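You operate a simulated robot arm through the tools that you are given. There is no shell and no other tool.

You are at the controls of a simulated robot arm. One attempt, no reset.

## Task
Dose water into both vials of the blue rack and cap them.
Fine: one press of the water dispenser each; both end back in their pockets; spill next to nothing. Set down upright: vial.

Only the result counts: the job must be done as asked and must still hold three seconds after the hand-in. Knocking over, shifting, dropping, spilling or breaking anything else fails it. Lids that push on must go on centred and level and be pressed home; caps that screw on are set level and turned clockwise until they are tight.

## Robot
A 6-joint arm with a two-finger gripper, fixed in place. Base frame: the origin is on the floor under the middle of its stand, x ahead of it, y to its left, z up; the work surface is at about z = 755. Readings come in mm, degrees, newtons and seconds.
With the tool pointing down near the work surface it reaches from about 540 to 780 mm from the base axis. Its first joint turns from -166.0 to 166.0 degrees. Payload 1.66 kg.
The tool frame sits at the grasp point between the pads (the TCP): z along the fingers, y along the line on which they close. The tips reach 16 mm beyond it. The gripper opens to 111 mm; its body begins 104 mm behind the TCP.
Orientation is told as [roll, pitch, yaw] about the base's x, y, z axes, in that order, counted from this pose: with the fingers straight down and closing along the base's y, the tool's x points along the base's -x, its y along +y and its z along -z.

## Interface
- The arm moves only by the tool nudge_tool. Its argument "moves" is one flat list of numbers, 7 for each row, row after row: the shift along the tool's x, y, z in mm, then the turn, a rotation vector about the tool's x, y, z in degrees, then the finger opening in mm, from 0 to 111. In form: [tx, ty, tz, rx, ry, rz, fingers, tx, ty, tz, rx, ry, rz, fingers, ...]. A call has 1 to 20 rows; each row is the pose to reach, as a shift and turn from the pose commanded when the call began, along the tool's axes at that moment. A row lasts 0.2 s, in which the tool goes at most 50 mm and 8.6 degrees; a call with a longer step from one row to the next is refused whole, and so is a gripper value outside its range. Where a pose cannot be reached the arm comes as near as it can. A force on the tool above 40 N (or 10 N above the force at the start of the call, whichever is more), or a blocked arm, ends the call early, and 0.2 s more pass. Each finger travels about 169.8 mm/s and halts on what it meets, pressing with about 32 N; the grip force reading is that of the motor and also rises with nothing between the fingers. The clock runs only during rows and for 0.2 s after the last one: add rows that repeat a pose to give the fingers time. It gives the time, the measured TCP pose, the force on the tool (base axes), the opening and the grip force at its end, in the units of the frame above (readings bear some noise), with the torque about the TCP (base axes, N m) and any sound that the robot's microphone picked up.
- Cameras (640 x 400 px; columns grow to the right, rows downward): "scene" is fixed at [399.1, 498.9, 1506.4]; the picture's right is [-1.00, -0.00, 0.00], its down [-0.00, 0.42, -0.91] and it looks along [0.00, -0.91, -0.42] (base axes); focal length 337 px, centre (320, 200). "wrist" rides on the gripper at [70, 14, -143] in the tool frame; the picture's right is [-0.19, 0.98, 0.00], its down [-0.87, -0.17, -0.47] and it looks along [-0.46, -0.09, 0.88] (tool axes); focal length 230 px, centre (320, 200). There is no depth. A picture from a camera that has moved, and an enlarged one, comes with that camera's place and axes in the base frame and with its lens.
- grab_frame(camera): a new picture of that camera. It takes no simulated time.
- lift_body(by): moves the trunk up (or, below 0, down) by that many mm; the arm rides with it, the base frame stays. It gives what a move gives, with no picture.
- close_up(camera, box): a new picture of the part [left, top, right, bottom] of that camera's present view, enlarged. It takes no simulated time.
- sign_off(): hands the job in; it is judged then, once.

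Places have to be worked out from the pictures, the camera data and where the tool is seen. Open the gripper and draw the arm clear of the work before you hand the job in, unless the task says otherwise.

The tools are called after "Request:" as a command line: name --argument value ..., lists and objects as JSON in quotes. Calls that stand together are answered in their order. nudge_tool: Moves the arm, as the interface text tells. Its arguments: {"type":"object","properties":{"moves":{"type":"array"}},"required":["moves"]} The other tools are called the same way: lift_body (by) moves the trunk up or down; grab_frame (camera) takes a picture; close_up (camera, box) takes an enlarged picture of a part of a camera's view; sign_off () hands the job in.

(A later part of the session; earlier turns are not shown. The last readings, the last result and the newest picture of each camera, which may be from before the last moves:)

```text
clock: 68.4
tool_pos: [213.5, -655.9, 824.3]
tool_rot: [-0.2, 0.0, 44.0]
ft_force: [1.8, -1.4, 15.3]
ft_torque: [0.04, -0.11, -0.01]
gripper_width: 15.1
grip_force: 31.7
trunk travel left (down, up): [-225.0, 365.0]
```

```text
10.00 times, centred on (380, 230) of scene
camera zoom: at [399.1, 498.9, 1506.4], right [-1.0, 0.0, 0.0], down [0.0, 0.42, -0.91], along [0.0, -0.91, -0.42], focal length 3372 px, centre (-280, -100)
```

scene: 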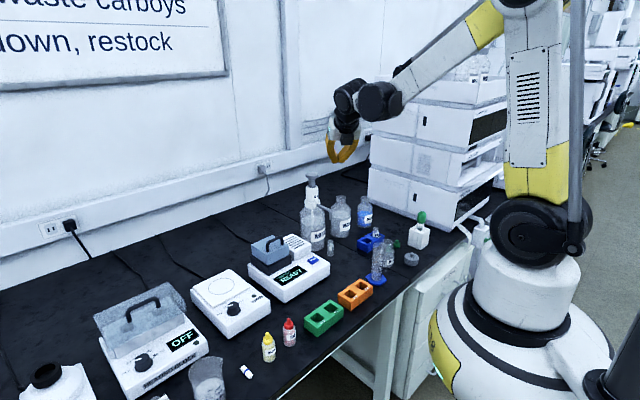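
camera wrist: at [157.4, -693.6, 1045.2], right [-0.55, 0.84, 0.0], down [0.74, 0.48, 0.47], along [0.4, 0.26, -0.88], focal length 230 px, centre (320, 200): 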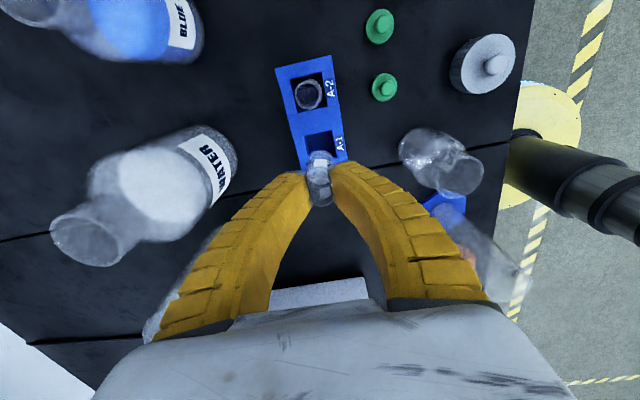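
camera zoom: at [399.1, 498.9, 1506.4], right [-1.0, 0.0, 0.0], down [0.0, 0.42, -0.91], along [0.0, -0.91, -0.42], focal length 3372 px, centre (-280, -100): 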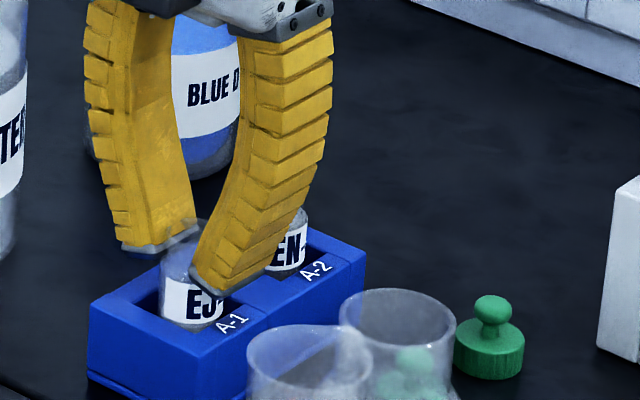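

Floor contact (15 N) — the vial is seated. I ease up and open slowly.

Request:
nudge_tool --moves '[0, 0, -1, 0, 0, 0, 16, 0, 0, -1, 0, 0, 0, 18, 0, 0, -1, 0, 0, 0, 21, 0, 0, -1, 0, 0, 0, 25, 0, 0, -1, 0, 0, 0, 32, 0, 0, -1, 0, 0, 0, 42]'

Request:
close_up --camera "scene" --box '[360, 210, 400, 250]'

Request:
close_up --camera "wrist" --box '[260, 110, 380, 220]'

```text
clock: 69.8
tool_pos: [212.9, -656.2, 824.7]
tool_rot: [0.0, 0.0, 44.0]
ft_force: [-0.7, -0.7, 0.5]
ft_torque: [0.04, -0.03, -0.03]
gripper_width: 44.2
grip_force: 1.5
trunk travel left (down, up): [-225.0, 365.0]
```

```text
10.00 times, centred on (380, 230) of scene
camera zoom: at [399.1, 498.9, 1506.4], right [-1.0, 0.0, 0.0], down [0.0, 0.42, -0.91], along [0.0, -0.91, -0.42], focal length 3372 px, centre (-280, -100)
```

zoom: 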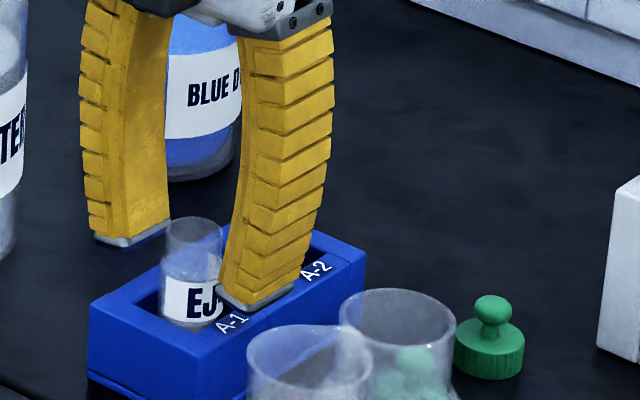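

```text
3.64 times, centred on (320, 165) of wrist
camera zoom: at [154.8, -694.1, 966.7], right [-0.55, 0.84, 0.0], down [0.74, 0.48, 0.47], along [0.4, 0.26, -0.88], focal length 837 px, centre (320, 327)
```

zoom: 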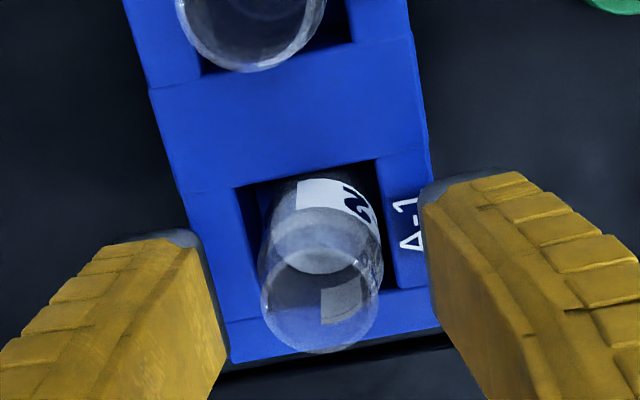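

A-1 is filled and back upright in its pocket. I rise straight up and prepare for A-2 (yaw to 50°).

Request:
nudge_tool --moves '[0, 0, -15, 0, 0, 0, 48, 0, 0, -40, 0, 0, 0, 48, 0, 0, -80, 0, 0, -3, 48, 0, 0, -120, 0, 0, -6, 48, 0, 0, -150, 0, 0, -6, 48]'

Request:
close_up --camera "scene" --box '[290, 180, 410, 270]'

Request:
close_up --camera "wrist" --box '[240, 40, 400, 180]'

```text
clock: 71.0
tool_pos: [213.5, -654.1, 976.2]
tool_rot: [0.0, -0.1, 50.0]
ft_force: [0.6, -0.2, 0.0]
ft_torque: [0.02, 0.01, -0.01]
gripper_width: 50.1
grip_force: 1.4
trunk travel left (down, up): [-225.0, 365.0]
```

```text
4.44 times, centred on (350, 225) of scene
camera zoom: at [399.1, 498.9, 1506.4], right [-1.0, 0.0, 0.0], down [0.0, 0.42, -0.91], along [0.0, -0.91, -0.42], focal length 1499 px, centre (187, 89)
```

zoom: 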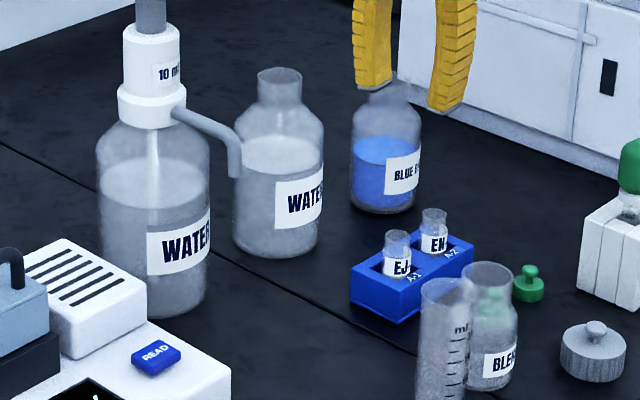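

```text
2.86 times, centred on (320, 110) of wrist
camera zoom: at [158.4, -698.5, 1119.1], right [-0.63, 0.78, 0.0], down [0.68, 0.56, 0.47], along [0.37, 0.3, -0.88], focal length 657 px, centre (320, 457)
```

zoom: 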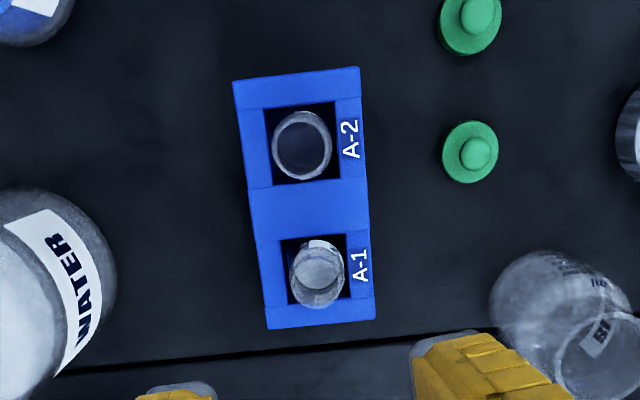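

Both vials are in the rack and the table is dry. I zoom on A-1 and A-2 from above to measure how A-1 sits.

Request:
close_up --camera "wrist" --box '[290, 60, 350, 160]'

Request:
close_up --camera "scene" --box '[365, 220, 395, 250]'

```text
4.00 times, centred on (320, 110) of wrist
camera zoom: at [158.4, -698.5, 1119.1], right [-0.63, 0.78, 0.0], down [0.68, 0.56, 0.47], along [0.37, 0.3, -0.88], focal length 920 px, centre (320, 560)
```

zoom: 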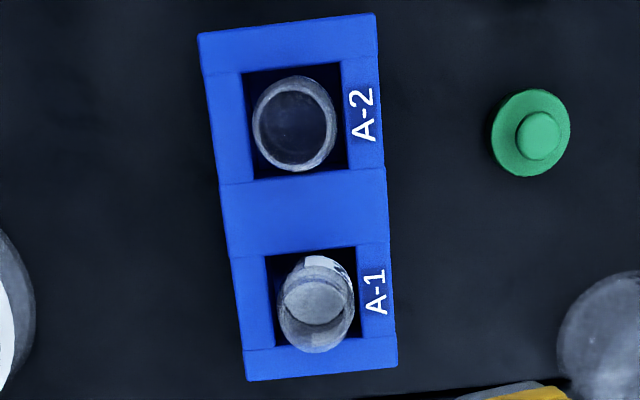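

```text
13.33 times, centred on (380, 235) of scene
camera zoom: at [399.1, 498.9, 1506.4], right [-1.0, 0.0, 0.0], down [0.0, 0.42, -0.91], along [0.0, -0.91, -0.42], focal length 4496 px, centre (-480, -267)
```

zoom: 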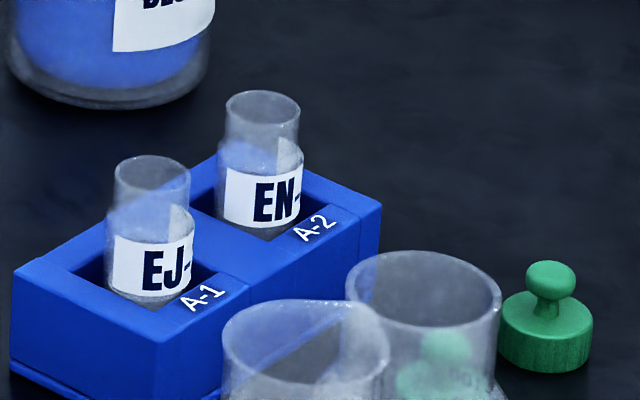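

A-1 sits properly in its pocket. Now I tilt 35° again and move to a staging point 130 mm back from vial A-2 (axis ≈ (173.3,-695.7)).

Request:
nudge_tool --moves '[-3.5, 1.2, 10.9, 0, 7, 0, 48, -7, 2.4, 21.8, 0, 14, 0, 48, -10.4, 3.5, 32.7, 0, 21, 0, 48, -13.9, 4.7, 43.6, 0, 28, 0, 48, -17.4, 5.9, 54.5, 0, 35, 0, 48, -17.4, 5.9, 54.5, 0, 35, 0, 48]'

Request:
grab_frame --camera "wrist"

Request:
close_up --camera "wrist" --box '[250, 60, 390, 200]'

```text
clock: 72.4
tool_pos: [221.6, -637.3, 919.3]
tool_rot: [0.0, 35.1, 50.0]
ft_force: [0.1, -0.6, 0.8]
ft_torque: [0.04, 0.04, 0.0]
gripper_width: 50.1
grip_force: 1.4
trunk travel left (down, up): [-225.0, 365.0]
```

```text
taken
camera wrist: at [227.9, -609.4, 1075.9], right [-0.65, 0.75, -0.11], down [0.76, 0.64, -0.11], along [-0.01, -0.16, -0.99], focal length 230 px, centre (320, 200)
```

wrist: 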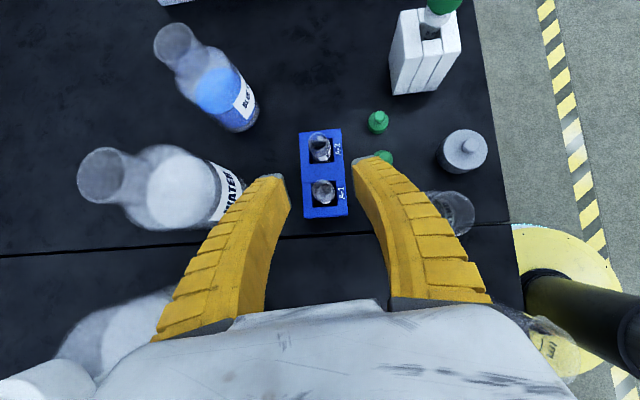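

```text
2.86 times, centred on (320, 130) of wrist
camera zoom: at [227.9, -609.4, 1075.9], right [-0.65, 0.75, -0.11], down [0.76, 0.64, -0.11], along [-0.01, -0.16, -0.99], focal length 657 px, centre (320, 400)
```

zoom: 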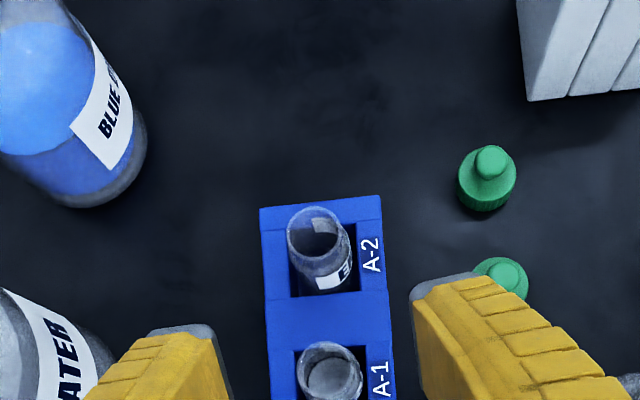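

A-2's mouth is at tool (7.1,-0.6,118). I advance 95 mm along the tool axis and re-check.

Request:
nudge_tool --moves '[-0.2, -0.6, 25, 0, 0, 0, 48, -0.4, -0.6, 50, 0, 0, 0, 48, -0.6, -0.6, 75, 0, 0, 0, 48, -0.7, -0.6, 95, 0, 0, 0, 48, -0.7, -0.6, 95, 0, 0, 0, 48]'

Request:
close_up --camera "wrist" --box '[260, 110, 380, 220]'

Request:
close_up --camera "scene" --box '[350, 200, 400, 255]'

```text
clock: 73.6
tool_pos: [185.1, -681.1, 841.5]
tool_rot: [0.0, 35.0, 50.0]
ft_force: [0.6, 0.9, 0.2]
ft_torque: [-0.01, -0.01, 0.0]
gripper_width: 50.1
grip_force: 1.0
trunk travel left (down, up): [-225.0, 365.0]
```

```text
3.64 times, centred on (320, 165) of wrist
camera zoom: at [192.5, -652.9, 997.4], right [-0.65, 0.75, -0.11], down [0.76, 0.64, -0.11], along [-0.01, -0.15, -0.99], focal length 837 px, centre (320, 327)
```

zoom: 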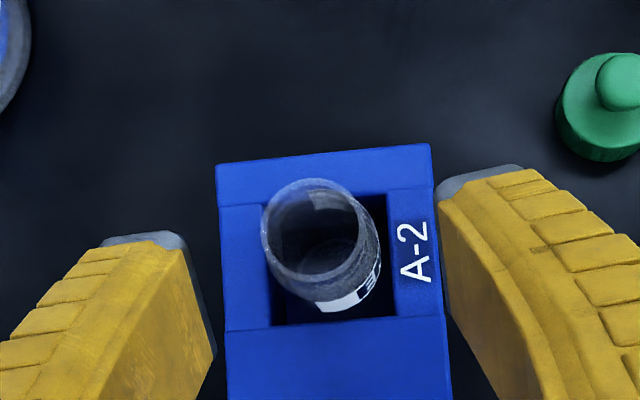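

```text
7.27 times, centred on (375, 228) of scene
camera zoom: at [399.1, 498.9, 1506.4], right [-1.0, 0.0, 0.0], down [0.0, 0.42, -0.91], along [0.0, -0.91, -0.42], focal length 2453 px, centre (-80, 0)
```

zoom: 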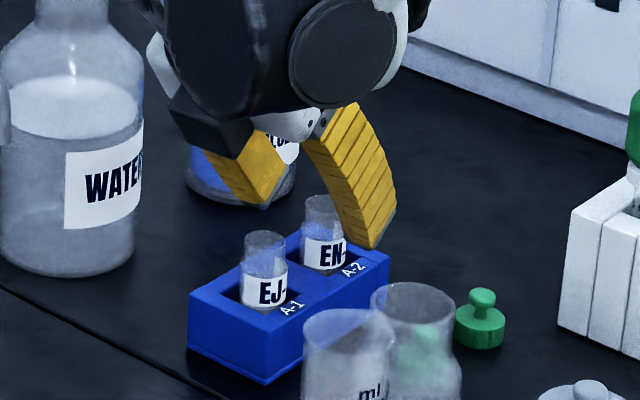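

Centred laterally. Final advance of 34 mm onto the A-2 vial.

Request:
nudge_tool --moves '[-0.4, 0, 12, 0, 0, 0, 48, -0.9, 0, 24, 0, 0, 0, 48, -1.3, 0, 33.9, 0, 0, 0, 48, -1.3, 0, 33.9, 0, 0, 0, 48]'

Request:
close_up --camera "wrist" --box '[260, 110, 380, 220]'

Request:
close_up --camera "scene" --box '[350, 205, 400, 255]'

```text
clock: 74.6
tool_pos: [175.1, -694.5, 811.7]
tool_rot: [0.0, 35.1, 50.0]
ft_force: [-0.5, 0.4, 0.1]
ft_torque: [-0.01, 0.03, 0.0]
gripper_width: 50.3
grip_force: 1.3
trunk travel left (down, up): [-225.0, 365.0]
```

```text
3.64 times, centred on (320, 165) of wrist
camera zoom: at [181.2, -666.8, 967.8], right [-0.65, 0.75, -0.11], down [0.76, 0.64, -0.11], along [-0.01, -0.15, -0.99], focal length 837 px, centre (320, 327)
```

zoom: 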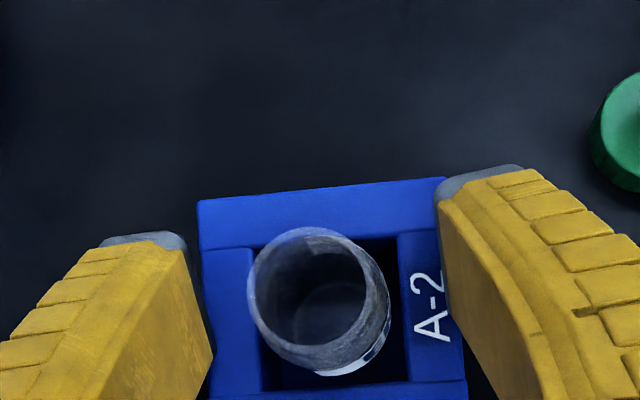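

```text
8.00 times, centred on (375, 230) of scene
camera zoom: at [399.1, 498.9, 1506.4], right [-1.0, 0.0, 0.0], down [0.0, 0.42, -0.91], along [0.0, -0.91, -0.42], focal length 2698 px, centre (-120, -40)
```

zoom: 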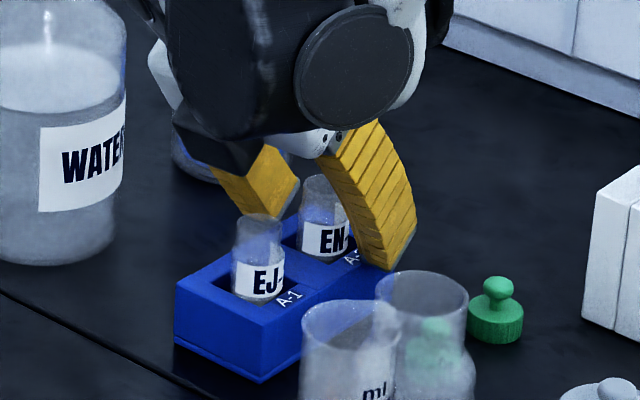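

Positioned around A-2. I close gradually.

Request:
nudge_tool --moves '[0, 0, 0, 0, 0, 0, 38, 0, 0, 0, 0, 0, 0, 32, 0, 0, 0, 0, 0, 0, 28, 0, 0, 0, 0, 0, 0, 25, 0, 0, 0, 0, 0, 0, 22, 0, 0, 0, 0, 0, 0, 19, 0, 0, 0, 0, 0, 0, 15, 0, 0, 0, 0, 0, 0, 15]'

Request:
close_up --camera "wrist" --box '[260, 110, 380, 220]'

Request:
close_up --camera "scene" --box '[350, 205, 400, 255]'

```text
clock: 76.4
tool_pos: [174.6, -694.5, 811.4]
tool_rot: [-0.2, 35.0, 50.0]
ft_force: [3.1, 1.2, 7.8]
ft_torque: [0.03, -0.12, 0.0]
gripper_width: 17.0
grip_force: 32.2
trunk travel left (down, up): [-225.0, 365.0]
```

```text
3.64 times, centred on (320, 165) of wrist
camera zoom: at [181.4, -666.3, 968.4], right [-0.65, 0.75, -0.11], down [0.76, 0.64, -0.11], along [-0.01, -0.16, -0.99], focal length 837 px, centre (320, 327)
```

zoom: 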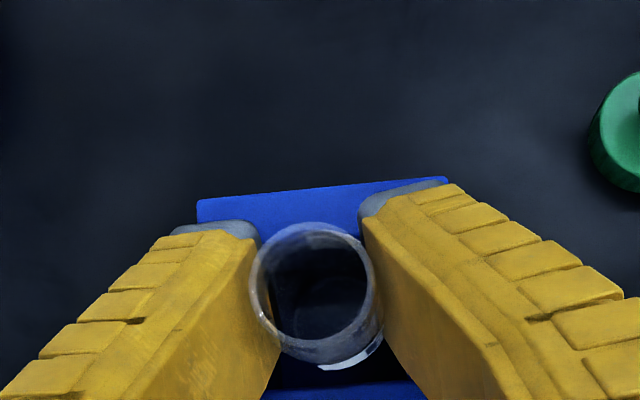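

```text
8.00 times, centred on (375, 230) of scene
camera zoom: at [399.1, 498.9, 1506.4], right [-1.0, 0.0, 0.0], down [0.0, 0.42, -0.91], along [0.0, -0.91, -0.42], focal length 2698 px, centre (-120, -40)
```

zoom: 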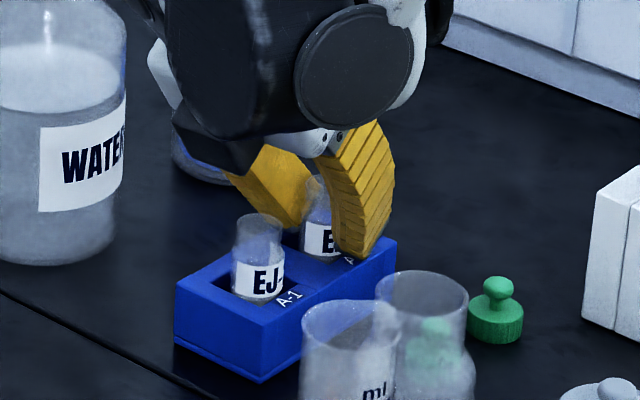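

Gripped at 17 mm; rack unmoved. I lift A-2 straight up 95 mm.

Request:
nudge_tool --moves '[2.9, 0, -4.1, 0, 0, 0, 15, 8.6, 0, -12.3, 0, 0, 0, 15, 20, 0, -28.6, 0, 0, 0, 15, 32, 0, -45.7, 0, 0, 0, 15, 44, 0, -62.8, 0, 0, 0, 15, 54.5, 0, -77.8, 0, 0, 0, 15]'

Request:
close_up --camera "wrist" --box '[260, 110, 380, 220]'

Request:
close_up --camera "scene" --box '[350, 190, 410, 255]'

```text
clock: 77.8
tool_pos: [174.5, -694.5, 906.8]
tool_rot: [0.1, 35.0, 50.0]
ft_force: [-0.7, 0.0, -0.4]
ft_torque: [-0.01, 0.01, 0.03]
gripper_width: 17.4
grip_force: 31.8
trunk travel left (down, up): [-225.0, 365.0]
```

```text
3.64 times, centred on (320, 165) of wrist
camera zoom: at [181.9, -665.4, 1064.0], right [-0.65, 0.75, -0.11], down [0.76, 0.64, -0.11], along [-0.01, -0.15, -0.99], focal length 837 px, centre (320, 327)
```

zoom: 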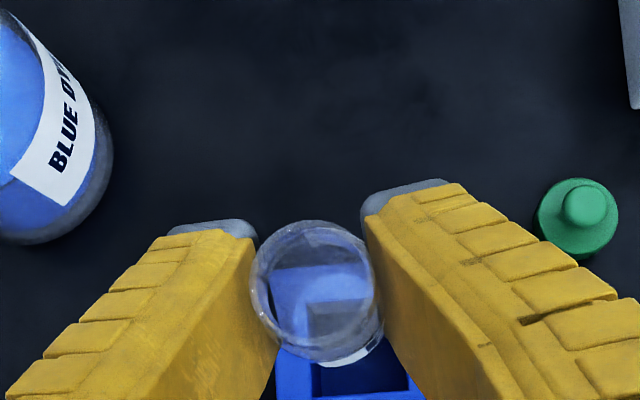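

```text
6.15 times, centred on (380, 222) of scene
camera zoom: at [399.1, 498.9, 1506.4], right [-1.0, 0.0, 0.0], down [0.0, 0.42, -0.91], along [0.0, -0.91, -0.42], focal length 2075 px, centre (-49, 62)
```

zoom: 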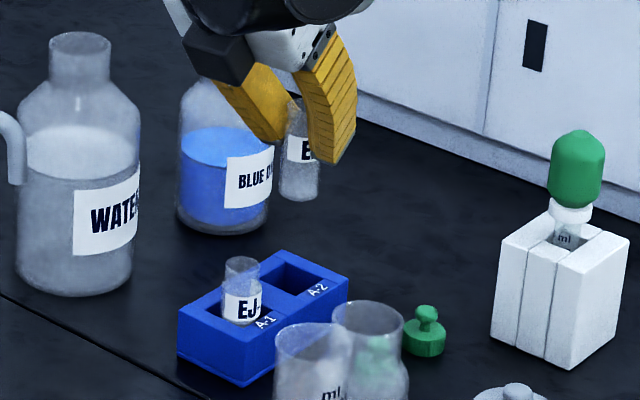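

A-2 is held and upright. I carry it to the pre-nozzle point (297,-611) while yawing to 100°.

Request:
nudge_tool --moves '[-14.5, -5, -10.2, 3.59, 0, -5.12, 15, -31.1, -10.6, -21.8, 7.7, 0, -11, 15, -48.5, -16.5, -34, 12, 0, -17.1, 15, -66, -22.5, -46.2, 16.3, 0, -23.3, 15, -83, -28.3, -58.1, 20.5, 0, -29.3, 15, -99.5, -33.9, -69.7, 24.6, 0, -35.1, 15, -116.1, -39.6, -81.3, 28.68, 0, -40.96, 15, -116.1, -39.6, -81.3, 28.68, 0, -40.96, 15]'

Request:
close_up --camera "wrist" --box '[200, 80, 380, 230]'

Request:
close_up --camera "scene" --box '[300, 170, 400, 260]'

```text
clock: 79.6
tool_pos: [295.9, -608.2, 907.2]
tool_rot: [0.0, 35.0, 100.1]
ft_force: [-1.4, -0.9, -0.8]
ft_torque: [0.02, -0.01, -0.01]
gripper_width: 17.2
grip_force: 31.6
trunk travel left (down, up): [-225.0, 365.0]
```

```text
2.67 times, centred on (290, 155) of wrist
camera zoom: at [279.4, -587.7, 1063.9], right [-0.99, -0.02, -0.11], down [-0.01, 0.99, -0.11], along [0.11, -0.11, -0.99], focal length 614 px, centre (400, 320)
```

zoom: 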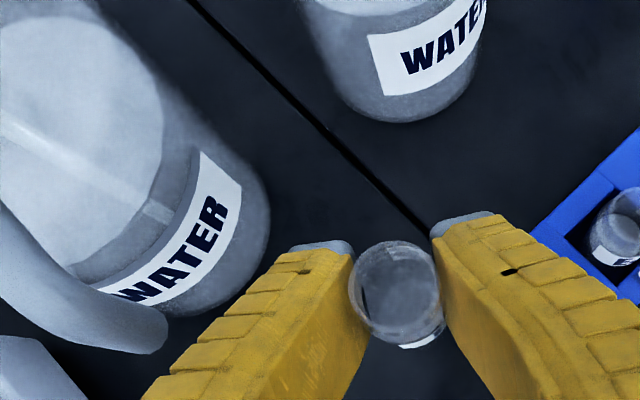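

```text
4.44 times, centred on (350, 215) of scene
camera zoom: at [399.1, 498.9, 1506.4], right [-1.0, 0.0, 0.0], down [0.0, 0.42, -0.91], along [0.0, -0.91, -0.42], focal length 1499 px, centre (187, 133)
```

zoom: 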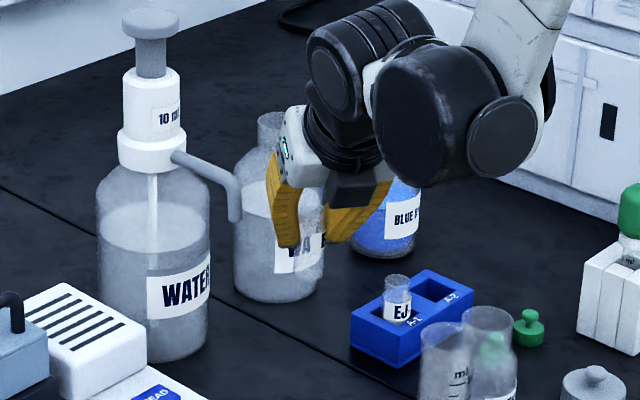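

Same situation as with the first vial. I lower 88 mm here, beside the nozzle.

Request:
nudge_tool --moves '[-10, 0, 14.3, 0, 0, 0, 15, -25, 0, 35.7, 0, 0, 0, 15, -40, 0, 57.1, 0, 0, 0, 15, -50.4, 0, 71.9, 0, 0, 0, 15]'

Request:
nudge_tool --moves '[0, -8, 0, 0, 0, 0, 15, 0, -20, 0, 0, 0, 0, 15, 0, -32, 0, 0, 0, 0, 15, 0, -44, 0, 0, 0, 0, 15]'

Request:
close_up --camera "wrist" --box '[200, 80, 380, 230]'

Request:
close_up --camera "scene" --box '[310, 190, 380, 260]'

```text
clock: 80.6
tool_pos: [297.3, -611.2, 819.2]
tool_rot: [0.0, 34.8, 100.0]
ft_force: [0.8, 0.3, -0.7]
ft_torque: [-0.03, -0.02, 0.03]
gripper_width: 16.3
grip_force: 31.8
trunk travel left (down, up): [-225.0, 365.0]
```

```text
clock: 81.6
tool_pos: [338.5, -602.3, 820.7]
tool_rot: [0.0, 35.0, 100.0]
ft_force: [0.4, 0.7, -0.4]
ft_torque: [0.02, 0.02, 0.02]
gripper_width: 16.3
grip_force: 31.9
trunk travel left (down, up): [-225.0, 365.0]
```

```text
2.67 times, centred on (290, 155) of wrist
camera zoom: at [322.2, -581.0, 976.7], right [-0.99, -0.02, -0.11], down [-0.01, 0.99, -0.11], along [0.11, -0.11, -0.99], focal length 614 px, centre (400, 320)
```

zoom: 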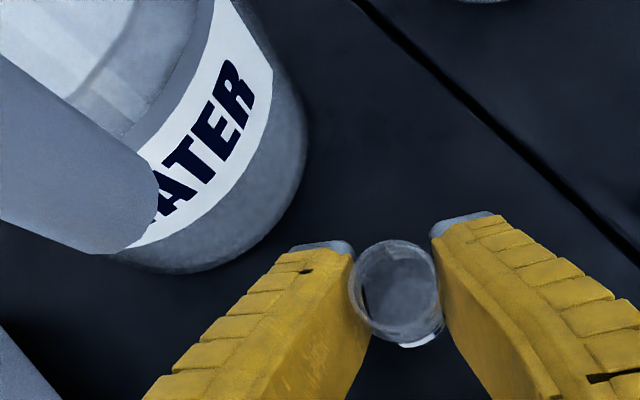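

```text
5.71 times, centred on (345, 225) of scene
camera zoom: at [399.1, 498.9, 1506.4], right [-1.0, 0.0, 0.0], down [0.0, 0.42, -0.91], along [0.0, -0.91, -0.42], focal length 1927 px, centre (177, 57)
```

zoom: 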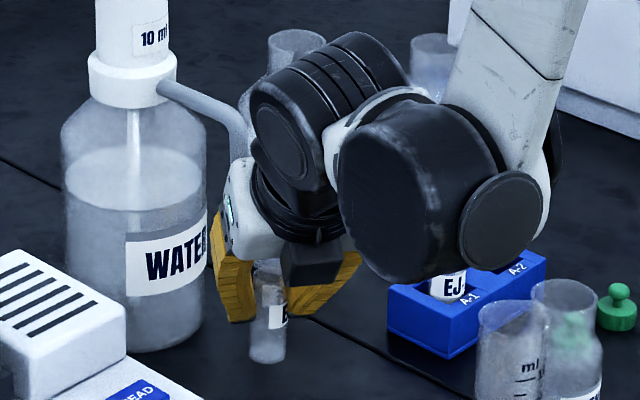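

Remaining offset to the nozzle is about (22.6, 3). I slide the rest slowly.

Request:
nudge_tool --moves '[0.1, -6, 0.1, 0, 0, 0, 15, 0.2, -12, 0.2, 0, 0, 0, 15, 0.4, -18, 0.2, 0, 0, 0, 15, 0.5, -22.5, 0.3, 0, 0, 0, 15, 0.5, -22.5, 0.3, 0, 0, 0, 15]'

Request:
close_up --camera "wrist" --box '[200, 80, 380, 230]'

Request:
close_up --camera "scene" --box '[315, 225, 350, 260]'

```text
clock: 82.8
tool_pos: [361.9, -598.9, 820.1]
tool_rot: [0.0, 34.9, 100.1]
ft_force: [-0.7, -0.1, 0.1]
ft_torque: [-0.03, 0.01, 0.0]
gripper_width: 16.1
grip_force: 31.8
trunk travel left (down, up): [-225.0, 365.0]
```

```text
2.67 times, centred on (290, 155) of wrist
camera zoom: at [345.7, -577.4, 976.2], right [-0.99, -0.02, -0.11], down [-0.01, 0.99, -0.11], along [0.11, -0.11, -0.99], focal length 614 px, centre (400, 320)
```

zoom: 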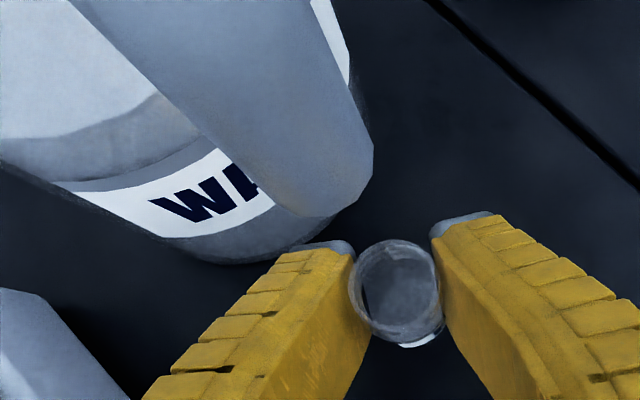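

```text
11.43 times, centred on (332, 242) of scene
camera zoom: at [399.1, 498.9, 1506.4], right [-1.0, 0.0, 0.0], down [0.0, 0.42, -0.91], along [0.0, -0.91, -0.42], focal length 3854 px, centre (177, -286)
```

zoom: 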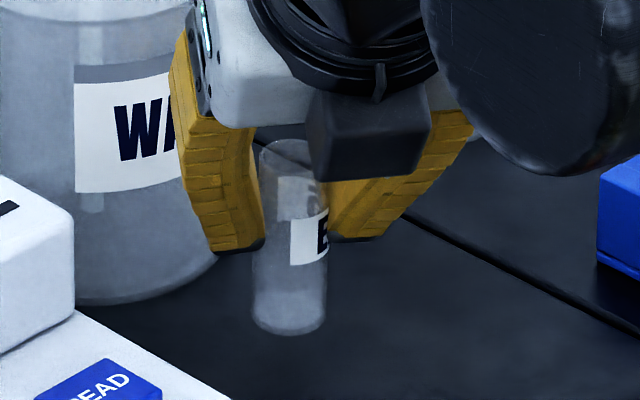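

Mouth is ~1.8 mm too far +x. I correct that and lower 10 mm, then feel for the table.

Request:
nudge_tool --moves '[-1.4, 0.9, 2, 0, 0, 0, 15, -2.9, 1.8, 4.1, 0, 0, 0, 15, -4.3, 1.8, 6.1, 0, 0, 0, 15, -5.7, 1.8, 8.2, 0, 0, 0, 15]'

Request:
nudge_tool --moves '[-0.6, 0, 0.8, 0, 0, 0, 15, -1.1, 0, 1.6, 0, 0, 0, 15]'

```text
clock: 83.8
tool_pos: [360.7, -599.6, 809.5]
tool_rot: [-0.1, 35.0, 100.0]
ft_force: [0.2, 0.5, 0.5]
ft_torque: [-0.02, 0.0, -0.02]
gripper_width: 16.5
grip_force: 32.7
trunk travel left (down, up): [-225.0, 365.0]
```

```text
clock: 84.4
tool_pos: [360.9, -600.6, 807.6]
tool_rot: [0.0, 34.9, 99.9]
ft_force: [0.0, -0.8, 0.2]
ft_torque: [0.0, 0.04, 0.04]
gripper_width: 16.1
grip_force: 32.3
trunk travel left (down, up): [-225.0, 365.0]
```

Request:
nudge_tool --moves '[-0.6, 0, 0.8, 0, 0, 0, 15, -1.1, 0, 1.6, 0, 0, 0, 15]'

Request:
close_up --camera "scene" --box '[315, 225, 350, 260]'

```text
clock: 85.0
tool_pos: [360.9, -600.3, 806.2]
tool_rot: [0.0, 35.0, 100.0]
ft_force: [1.9, -4.5, 15.9]
ft_torque: [-0.15, -0.04, -0.02]
gripper_width: 17.2
grip_force: 31.7
trunk travel left (down, up): [-225.0, 365.0]
```

```text
11.43 times, centred on (332, 242) of scene
camera zoom: at [399.1, 498.9, 1506.4], right [-1.0, 0.0, 0.0], down [0.0, 0.42, -0.91], along [0.0, -0.91, -0.42], focal length 3854 px, centre (177, -286)
```

zoom: 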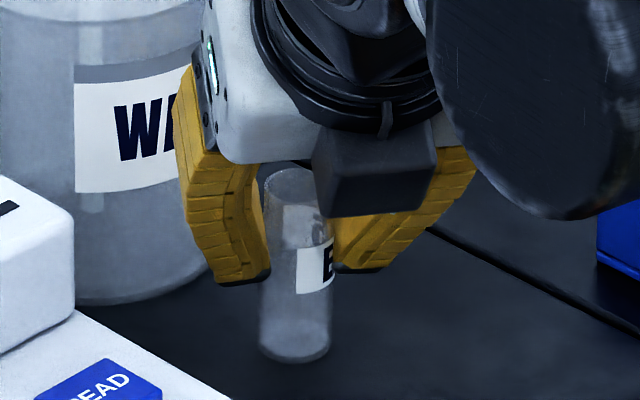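

Table contact (16 N). I ease up 1 mm and open slowly to leave the vial standing.

Request:
nudge_tool --moves '[0.6, 0, -0.8, 0, 0, 0, 17, 0.6, 0, -0.8, 0, 0, 0, 20, 0.6, 0, -0.8, 0, 0, 0, 24, 0.6, 0, -0.8, 0, 0, 0, 29, 0.6, 0, -0.8, 0, 0, 0, 37, 0.6, 0, -0.8, 0, 0, 0, 46]'

Request:
close_up --camera "scene" --box '[315, 225, 350, 260]'

Request:
close_up --camera "wrist" --box '[200, 80, 380, 230]'

```text
clock: 86.4
tool_pos: [361.2, -599.9, 806.3]
tool_rot: [0.0, 35.0, 100.0]
ft_force: [-0.1, -0.3, 0.0]
ft_torque: [0.02, 0.02, -0.02]
gripper_width: 48.3
grip_force: 1.4
trunk travel left (down, up): [-225.0, 365.0]
```

```text
11.43 times, centred on (332, 242) of scene
camera zoom: at [399.1, 498.9, 1506.4], right [-1.0, 0.0, 0.0], down [0.0, 0.42, -0.91], along [0.0, -0.91, -0.42], focal length 3854 px, centre (177, -286)
```

zoom: 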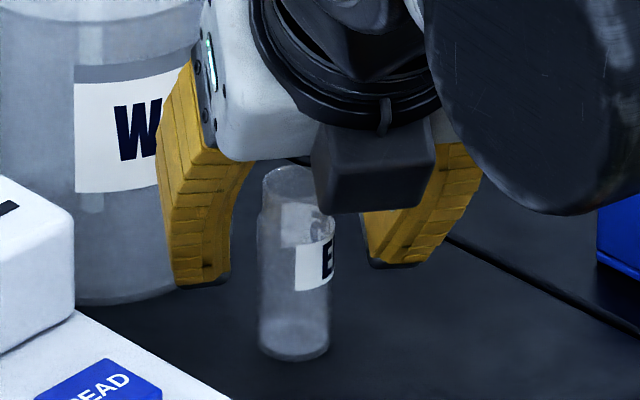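

```text
2.67 times, centred on (290, 155) of wrist
camera zoom: at [343.9, -578.3, 963.9], right [-0.99, -0.02, -0.11], down [-0.01, 0.99, -0.11], along [0.11, -0.11, -0.99], focal length 614 px, centre (400, 320)
```

zoom: 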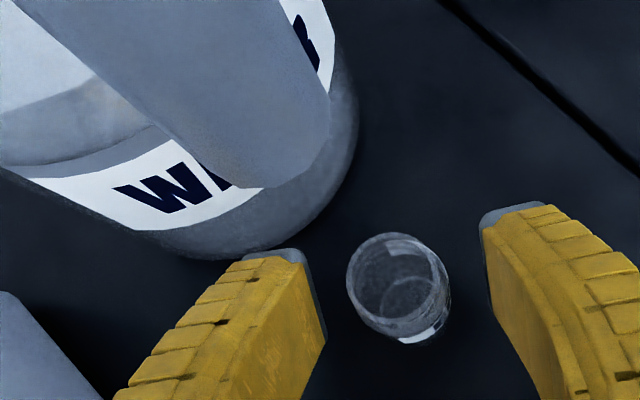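

Same placement as the first vial. I retract along the tool axis, rise 250 mm and close the fingers for pressing.

Request:
nudge_tool --moves '[0, 0, -20, 0, 0, 0, 46, 0, 0, -45, 0, 0, 0, 46, 0, 0, -75, 0, 0, 0, 46, 0, 0, -110, 0, 0, 0, 46, 0, 0, -150, 0, 0, 0, 46, 23.9, 0, -184.1, 0, 0, 0, 40, 47.8, 0, -218.3, 0, 0, 0, 30, 71.7, 0, -252.4, 0, 0, 0, 20, 95.6, 0, -286.5, 0, 0, 0, 10, 119.5, 0, -320.7, 0, 0, 0, 0, 143.4, 0, -354.8, 0, 0, 0, 0]'

Request:
close_up --camera "scene" --box '[290, 165, 380, 265]'

```text
clock: 88.8
tool_pos: [346.4, -514.1, 1181.4]
tool_rot: [0.1, 35.0, 100.0]
ft_force: [0.4, -0.2, 0.3]
ft_torque: [0.0, -0.01, -0.02]
gripper_width: 0.0
grip_force: 28.6
trunk travel left (down, up): [-225.0, 365.0]
```

```text
4.00 times, centred on (335, 215) of scene
camera zoom: at [399.1, 498.9, 1506.4], right [-1.0, 0.0, 0.0], down [0.0, 0.42, -0.91], along [0.0, -0.91, -0.42], focal length 1349 px, centre (260, 140)
```

zoom: 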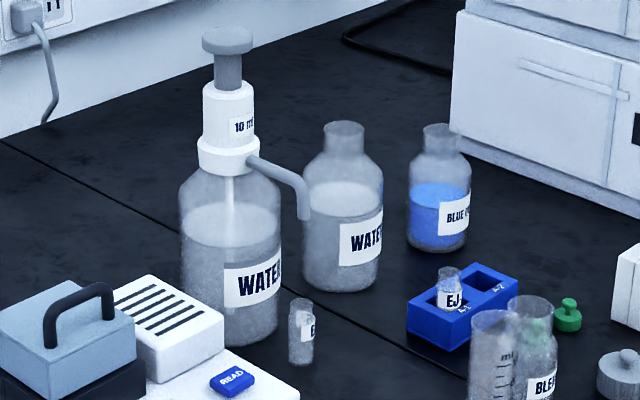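

Vial two is under the nozzle. I move the closed fingertips above the plunger as before.

Request:
nudge_tool --moves '[22.7, -11.2, 29.3, 0, -3, 0, 0, 45.4, -22.4, 58.6, 0, -6, 0, 0, 68, -33.7, 88, 0, -9, 0, 0, 90.7, -44.9, 117.3, 0, -12, 0, 0, 113.4, -56.1, 146.6, 0, -15, 0, 0, 113.4, -56.1, 146.6, 0, -15, 0, 0]'

Request:
nudge_tool --moves '[-4.8, 0, 13.2, 0, 0, 0, 0, -9.6, 0, 26.3, 0, 0, 0, 0, -11.6, 0, 32, 0, 0, 0, 0]'

Request:
close_up --camera "scene" --box '[290, 150, 350, 260]'

```text
clock: 90.2
tool_pos: [430.6, -680.3, 1125.7]
tool_rot: [0.1, 20.0, 100.1]
ft_force: [0.2, 0.1, 0.6]
ft_torque: [0.01, 0.0, 0.0]
gripper_width: 0.1
grip_force: 28.7
trunk travel left (down, up): [-225.0, 365.0]
```

```text
clock: 91.0
tool_pos: [430.8, -679.4, 1089.8]
tool_rot: [0.1, 20.0, 100.1]
ft_force: [0.2, -0.1, 0.0]
ft_torque: [0.01, -0.01, -0.03]
gripper_width: 0.2
grip_force: 28.6
trunk travel left (down, up): [-225.0, 365.0]
```

```text
3.64 times, centred on (320, 205) of scene
camera zoom: at [399.1, 498.9, 1506.4], right [-1.0, 0.0, 0.0], down [0.0, 0.42, -0.91], along [0.0, -0.91, -0.42], focal length 1226 px, centre (320, 182)
```

zoom: 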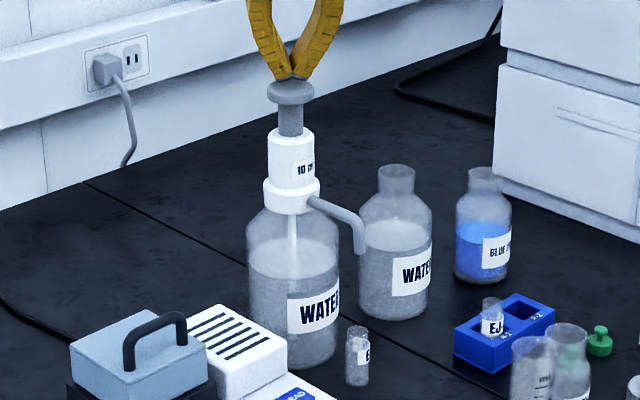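

Just above contact. I perform the single continuous press, 2.5 mm per row, to the same depth as before.

Request:
nudge_tool --moves '[-0.86, 0, 2.35, 0, 0, 0, 0, -1.71, 0, 4.7, 0, 0, 0, 0, -2.57, 0, 7.05, 0, 0, 0, 0, -3.42, 0, 9.4, 0, 0, 0, 0, -4.28, 0, 11.75, 0, 0, 0, 0, -5.13, 0, 14.1, 0, 0, 0, 0, -5.99, 0, 16.44, 0, 0, 0, 0, -6.84, 0, 18.79, 0, 0, 0, 0, -7.7, 0, 21.14, 0, 0, 0, 0, -8.55, 0, 23.49, 0, 0, 0, 0, -9.41, 0, 25.84, 0, 0, 0, 0, -10.26, 0, 28.19, 0, 0, 0, 0, -11.12, 0, 30.54, 0, 0, 0, 0, -11.97, 0, 32.89, 0, 0, 0, 0, -12.83, 0, 35.24, 0, 0, 0, 0, -13.68, 0, 37.59, 0, 0, 0, 0, -14.54, 0, 39.94, 0, 0, 0, 0, -15.39, 0, 42.29, 0, 0, 0, 0]'

Request:
close_up --camera "scene" --box '[290, 150, 350, 260]'

```text
clock: 94.8
tool_pos: [430.6, -680.1, 1047.8]
tool_rot: [-0.1, 20.1, 100.0]
ft_force: [2.7, -5.2, 22.8]
ft_torque: [0.08, -0.01, -0.01]
gripper_width: 5.9
grip_force: 28.5
trunk travel left (down, up): [-225.0, 365.0]
```

```text
3.64 times, centred on (320, 205) of scene
camera zoom: at [399.1, 498.9, 1506.4], right [-1.0, 0.0, 0.0], down [0.0, 0.42, -0.91], along [0.0, -0.91, -0.42], focal length 1226 px, centre (320, 182)
```

zoom: 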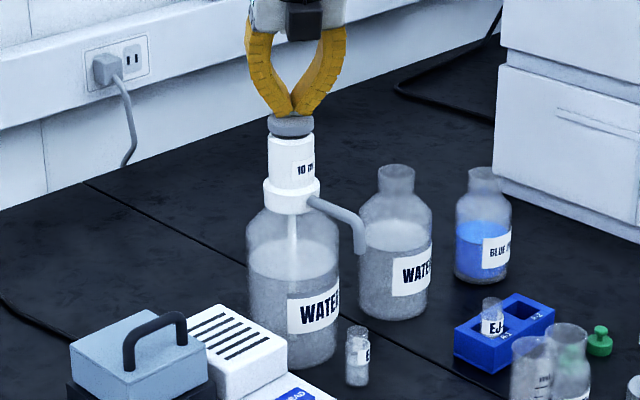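

The plunger has bottomed (22.8 N, stream ended). I add 1 mm and then release upward slowly.

Request:
nudge_tool --moves '[-0.34, 0, 0.94, 0, 0, 0, 0, 2.1, 0, -5.6, 0, 0, 0, 0, 4.1, 0, -11.3, 0, 0, 0, 0, 6.2, 0, -16.9, 0, 0, 0, 0, 8.2, 0, -22.6, 0, 0, 0, 0, 10.3, 0, -28.2, 0, 0, 0, 0, 12.3, 0, -33.8, 0, 0, 0, 0, 17.1, 0, -47, 0, 0, 0, 0, 24, 0, -66, 0, 0, 0, 0, 30.8, 0, -84.6, 0, 0, 0, 0]'

Request:
close_up --camera "scene" --box '[290, 150, 380, 260]'

Request:
close_up --camera "scene" --box '[315, 205, 355, 260]'

```text
clock: 97.0
tool_pos: [431.0, -679.3, 1137.0]
tool_rot: [0.0, 20.0, 100.0]
ft_force: [0.5, -0.3, -0.1]
ft_torque: [0.0, -0.01, 0.0]
gripper_width: 0.0
grip_force: 28.6
trunk travel left (down, up): [-225.0, 365.0]
```

```text
3.64 times, centred on (335, 205) of scene
camera zoom: at [399.1, 498.9, 1506.4], right [-1.0, 0.0, 0.0], down [0.0, 0.42, -0.91], along [0.0, -0.91, -0.42], focal length 1226 px, centre (266, 182)
```

zoom: 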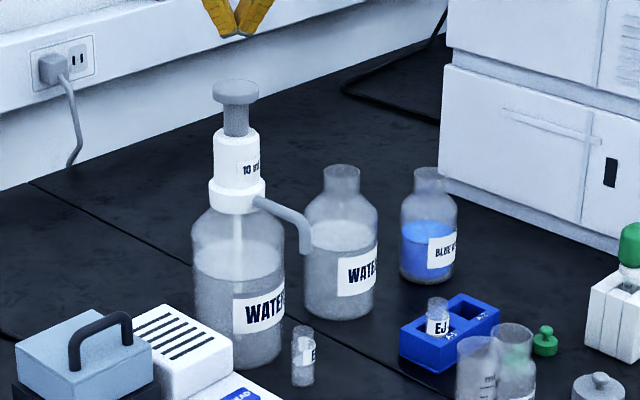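

```text
7.27 times, centred on (335, 232) of scene
camera zoom: at [399.1, 498.9, 1506.4], right [-1.0, 0.0, 0.0], down [0.0, 0.42, -0.91], along [0.0, -0.91, -0.42], focal length 2453 px, centre (211, -36)
```

zoom: 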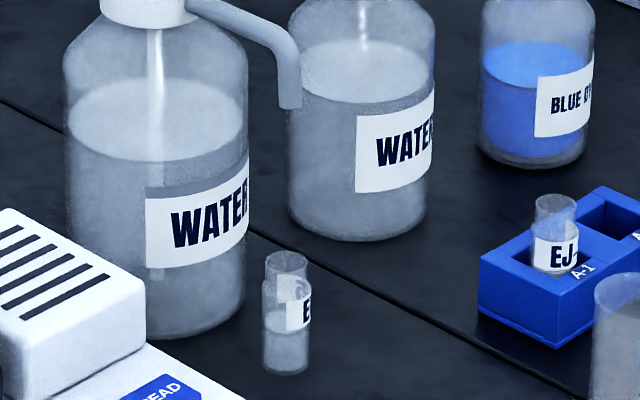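

Vial two is filled, no spill. I go back to staging, open the fingers and come down to the approach line.

Request:
nudge_tool --moves '[-30.2, 11.2, -20.4, 0, 3, 0, 0, -60.5, 22.4, -40.8, 0, 6, 0, 10, -90.7, 33.7, -61.1, 0, 9, 0, 20, -121, 44.9, -81.5, 0, 12, 0, 35, -151.2, 56.1, -101.9, 0, 15, 0, 46, -151.2, 56.1, -101.9, 0, 15, 0, 46]'

Request:
nudge_tool --moves '[-23.9, 0, 34.1, 0, 0, 0, 46, -47.8, 0, 68.3, 0, 0, 0, 46, -71.7, 0, 102.4, 0, 0, 0, 46, -95.6, 0, 136.5, 0, 0, 0, 46, -119.5, 0, 170.7, 0, 0, 0, 46, -143.4, 0, 204.8, 0, 0, 0, 46, -143.4, 0, 229.8, 0, 0, 0, 46, -143.4, 0, 254.8, 0, 0, 0, 46, -143.4, 0, 279.8, 0, 0, 0, 46, -143.4, 0, 304.8, 0, 0, 0, 46, -143.4, 0, 304.8, 0, 0, 0, 46]'

Request:
close_up --camera "wrist" --box '[220, 80, 400, 230]'

```text
clock: 98.4
tool_pos: [345.2, -514.6, 1179.6]
tool_rot: [0.0, 35.2, 100.1]
ft_force: [0.6, -0.3, 0.5]
ft_torque: [0.0, -0.01, 0.01]
gripper_width: 48.4
grip_force: 2.2
trunk travel left (down, up): [-225.0, 365.0]
```

```text
clock: 100.8
tool_pos: [354.6, -571.0, 846.1]
tool_rot: [0.0, 35.0, 100.0]
ft_force: [0.0, -0.9, 0.5]
ft_torque: [-0.01, -0.06, 0.0]
gripper_width: 48.4
grip_force: 1.3
trunk travel left (down, up): [-225.0, 365.0]
```

```text
2.67 times, centred on (310, 155) of wrist
camera zoom: at [338.9, -548.8, 1003.7], right [-0.99, -0.02, -0.11], down [-0.01, 0.99, -0.11], along [0.11, -0.11, -0.99], focal length 614 px, centre (347, 320)
```

zoom: 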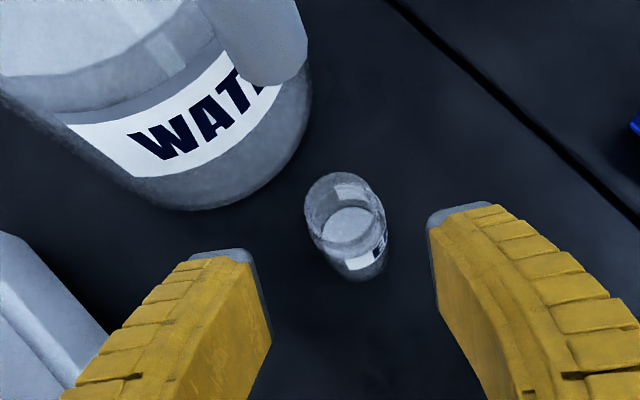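

I make the final 50 mm advance with small corrections (+3.5 mm x, +0.6 mm y).

Request:
nudge_tool --moves '[1.2, 0.6, 15, 0, 0, 0, 46, 2.4, 0.6, 30, 0, 0, 0, 46, 3.5, 0.6, 42, 0, 0, 0, 46, 3.5, 0.6, 50, 0, 0, 0, 46, 3.5, 0.6, 50, 0, 0, 0, 46]'

Request:
close_up --camera "wrist" --box '[260, 120, 380, 220]'

Request:
close_up --camera "scene" --box '[315, 225, 350, 260]'

```text
clock: 102.0
tool_pos: [360.0, -603.7, 808.4]
tool_rot: [0.0, 35.0, 100.0]
ft_force: [0.6, 0.8, 0.1]
ft_torque: [-0.01, 0.0, -0.02]
gripper_width: 48.1
grip_force: 1.1
trunk travel left (down, up): [-225.0, 365.0]
```

```text
4.00 times, centred on (320, 170) of wrist
camera zoom: at [342.9, -581.4, 965.3], right [-0.99, -0.02, -0.11], down [-0.01, 0.99, -0.11], along [0.11, -0.11, -0.99], focal length 920 px, centre (320, 320)
```

zoom: 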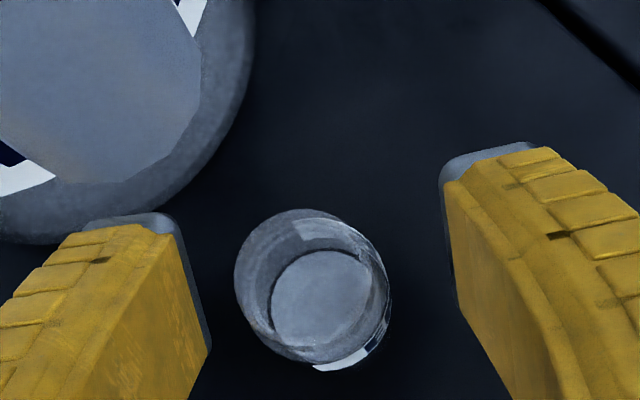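

```text
11.43 times, centred on (332, 242) of scene
camera zoom: at [399.1, 498.9, 1506.4], right [-1.0, 0.0, 0.0], down [0.0, 0.42, -0.91], along [0.0, -0.91, -0.42], focal length 3854 px, centre (177, -286)
```

zoom: 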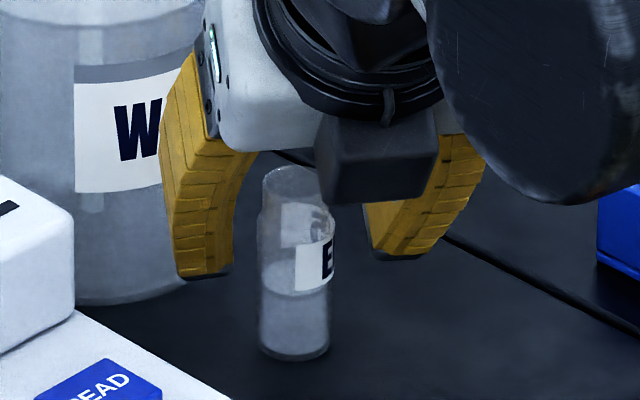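

Well centred. I close gradually with a −0.5 mm lateral touch-up.

Request:
nudge_tool --moves '[0, -0.5, 0, 0, 0, 0, 38, 0, -0.5, 0, 0, 0, 0, 32, 0, -0.5, 0, 0, 0, 0, 28, 0, -0.5, 0, 0, 0, 0, 25, 0, -0.5, 0, 0, 0, 0, 22, 0, -0.5, 0, 0, 0, 0, 19, 0, -0.5, 0, 0, 0, 0, 15, 0, -0.5, 0, 0, 0, 0, 14]'

Request:
close_up --camera "wrist" --box '[260, 120, 380, 220]'

Request:
close_up --camera "scene" --box '[315, 225, 350, 260]'

```text
clock: 103.8
tool_pos: [359.8, -604.0, 808.4]
tool_rot: [-0.1, 35.1, 100.0]
ft_force: [0.5, 1.2, 10.1]
ft_torque: [0.17, 0.0, -0.02]
gripper_width: 17.5
grip_force: 32.4
trunk travel left (down, up): [-225.0, 365.0]
```

```text
4.00 times, centred on (320, 170) of wrist
camera zoom: at [343.3, -580.6, 966.1], right [-0.99, -0.02, -0.11], down [-0.01, 0.99, -0.11], along [0.11, -0.11, -0.99], focal length 920 px, centre (320, 320)
```

zoom: 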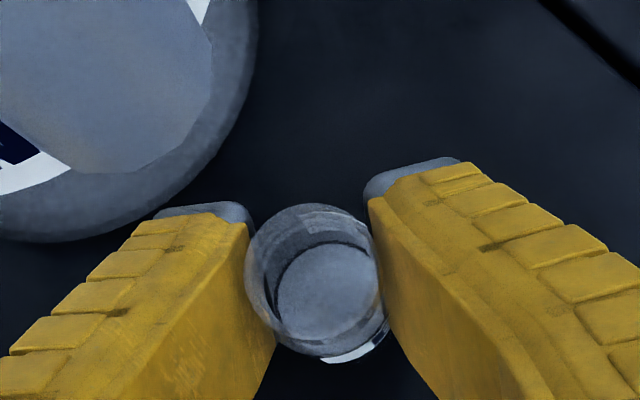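

```text
11.43 times, centred on (332, 242) of scene
camera zoom: at [399.1, 498.9, 1506.4], right [-1.0, 0.0, 0.0], down [0.0, 0.42, -0.91], along [0.0, -0.91, -0.42], focal length 3854 px, centre (177, -286)
```

zoom: 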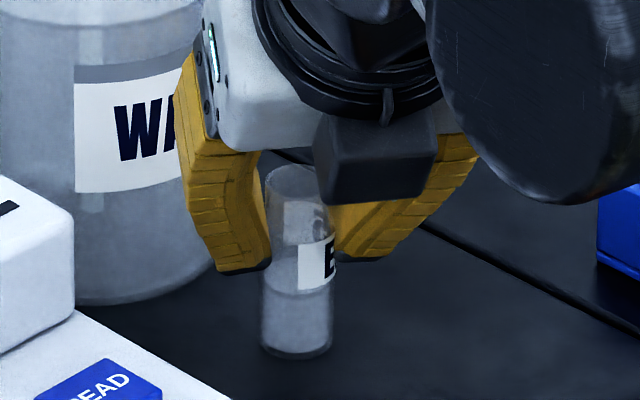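

Gripped again (17.5 mm). I lift 12 mm and slide out from under the nozzle, then rise.

Request:
nudge_tool --moves '[1.7, 0, -2.5, 0, 0, 0, 14, 4, 0, -5.7, 0, 0, 0, 14, 6.88, 0, -9.83, 0, 0, 0, 14, 6.88, 5, -9.83, 0, 0, 0, 14, 6.88, 13, -9.83, 0, 0, 0, 14, 6.88, 23, -9.83, 0, 0, 0, 14, 6.88, 33, -9.83, 0, 0, 0, 14, 6.88, 43, -9.83, 0, 0, 0, 14, 6.88, 53, -9.83, 0, 0, 0, 14, 6.88, 61, -9.83, 0, 0, 0, 14, 6.88, 65, -9.83, 0, 0, 0, 14]'

Request:
nudge_tool --moves '[5, 0, -7.2, 0, 0, 0, 14, 15, 0, -21.5, 0, 0, 0, 14, 27, 0, -38.5, 0, 0, 0, 14, 39, 0, -55.7, 0, 0, 0, 14, 48, 0, -68.5, 0, 0, 0, 14, 53.9, 0, -77, 0, 0, 0, 14]'

Request:
close_up --camera "wrist" --box '[260, 120, 380, 220]'

Request:
close_up --camera "scene" --box '[310, 180, 400, 260]'

```text
clock: 106.2
tool_pos: [295.6, -613.7, 822.1]
tool_rot: [0.0, 35.0, 100.0]
ft_force: [-1.1, 0.1, -1.0]
ft_torque: [0.03, 0.0, -0.01]
gripper_width: 19.7
grip_force: 5.8
trunk travel left (down, up): [-225.0, 365.0]
```

```text
clock: 107.6
tool_pos: [295.4, -613.5, 915.7]
tool_rot: [0.0, 35.0, 100.0]
ft_force: [0.3, -0.4, -0.9]
ft_torque: [0.0, -0.04, 0.0]
gripper_width: 15.5
grip_force: 31.3
trunk travel left (down, up): [-225.0, 365.0]
```

```text
4.00 times, centred on (320, 170) of wrist
camera zoom: at [279.2, -591.7, 1072.6], right [-0.99, -0.02, -0.11], down [-0.01, 0.99, -0.11], along [0.11, -0.11, -0.99], focal length 920 px, centre (320, 320)
```

zoom: 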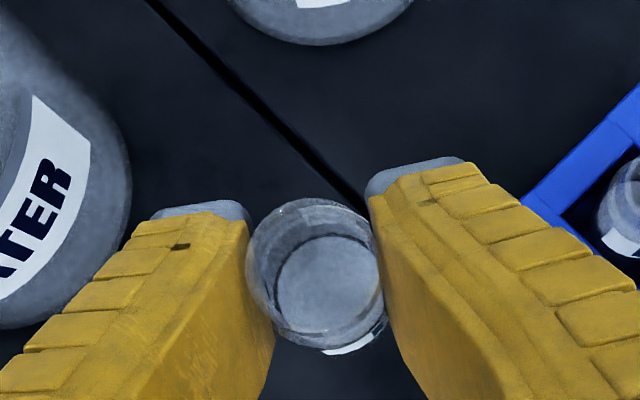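

```text
5.00 times, centred on (355, 220) of scene
camera zoom: at [399.1, 498.9, 1506.4], right [-1.0, 0.0, 0.0], down [0.0, 0.42, -0.91], along [0.0, -0.91, -0.42], focal length 1686 px, centre (145, 100)
```

zoom: 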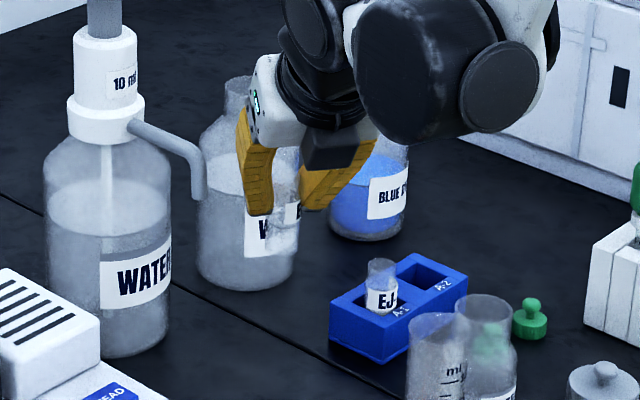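

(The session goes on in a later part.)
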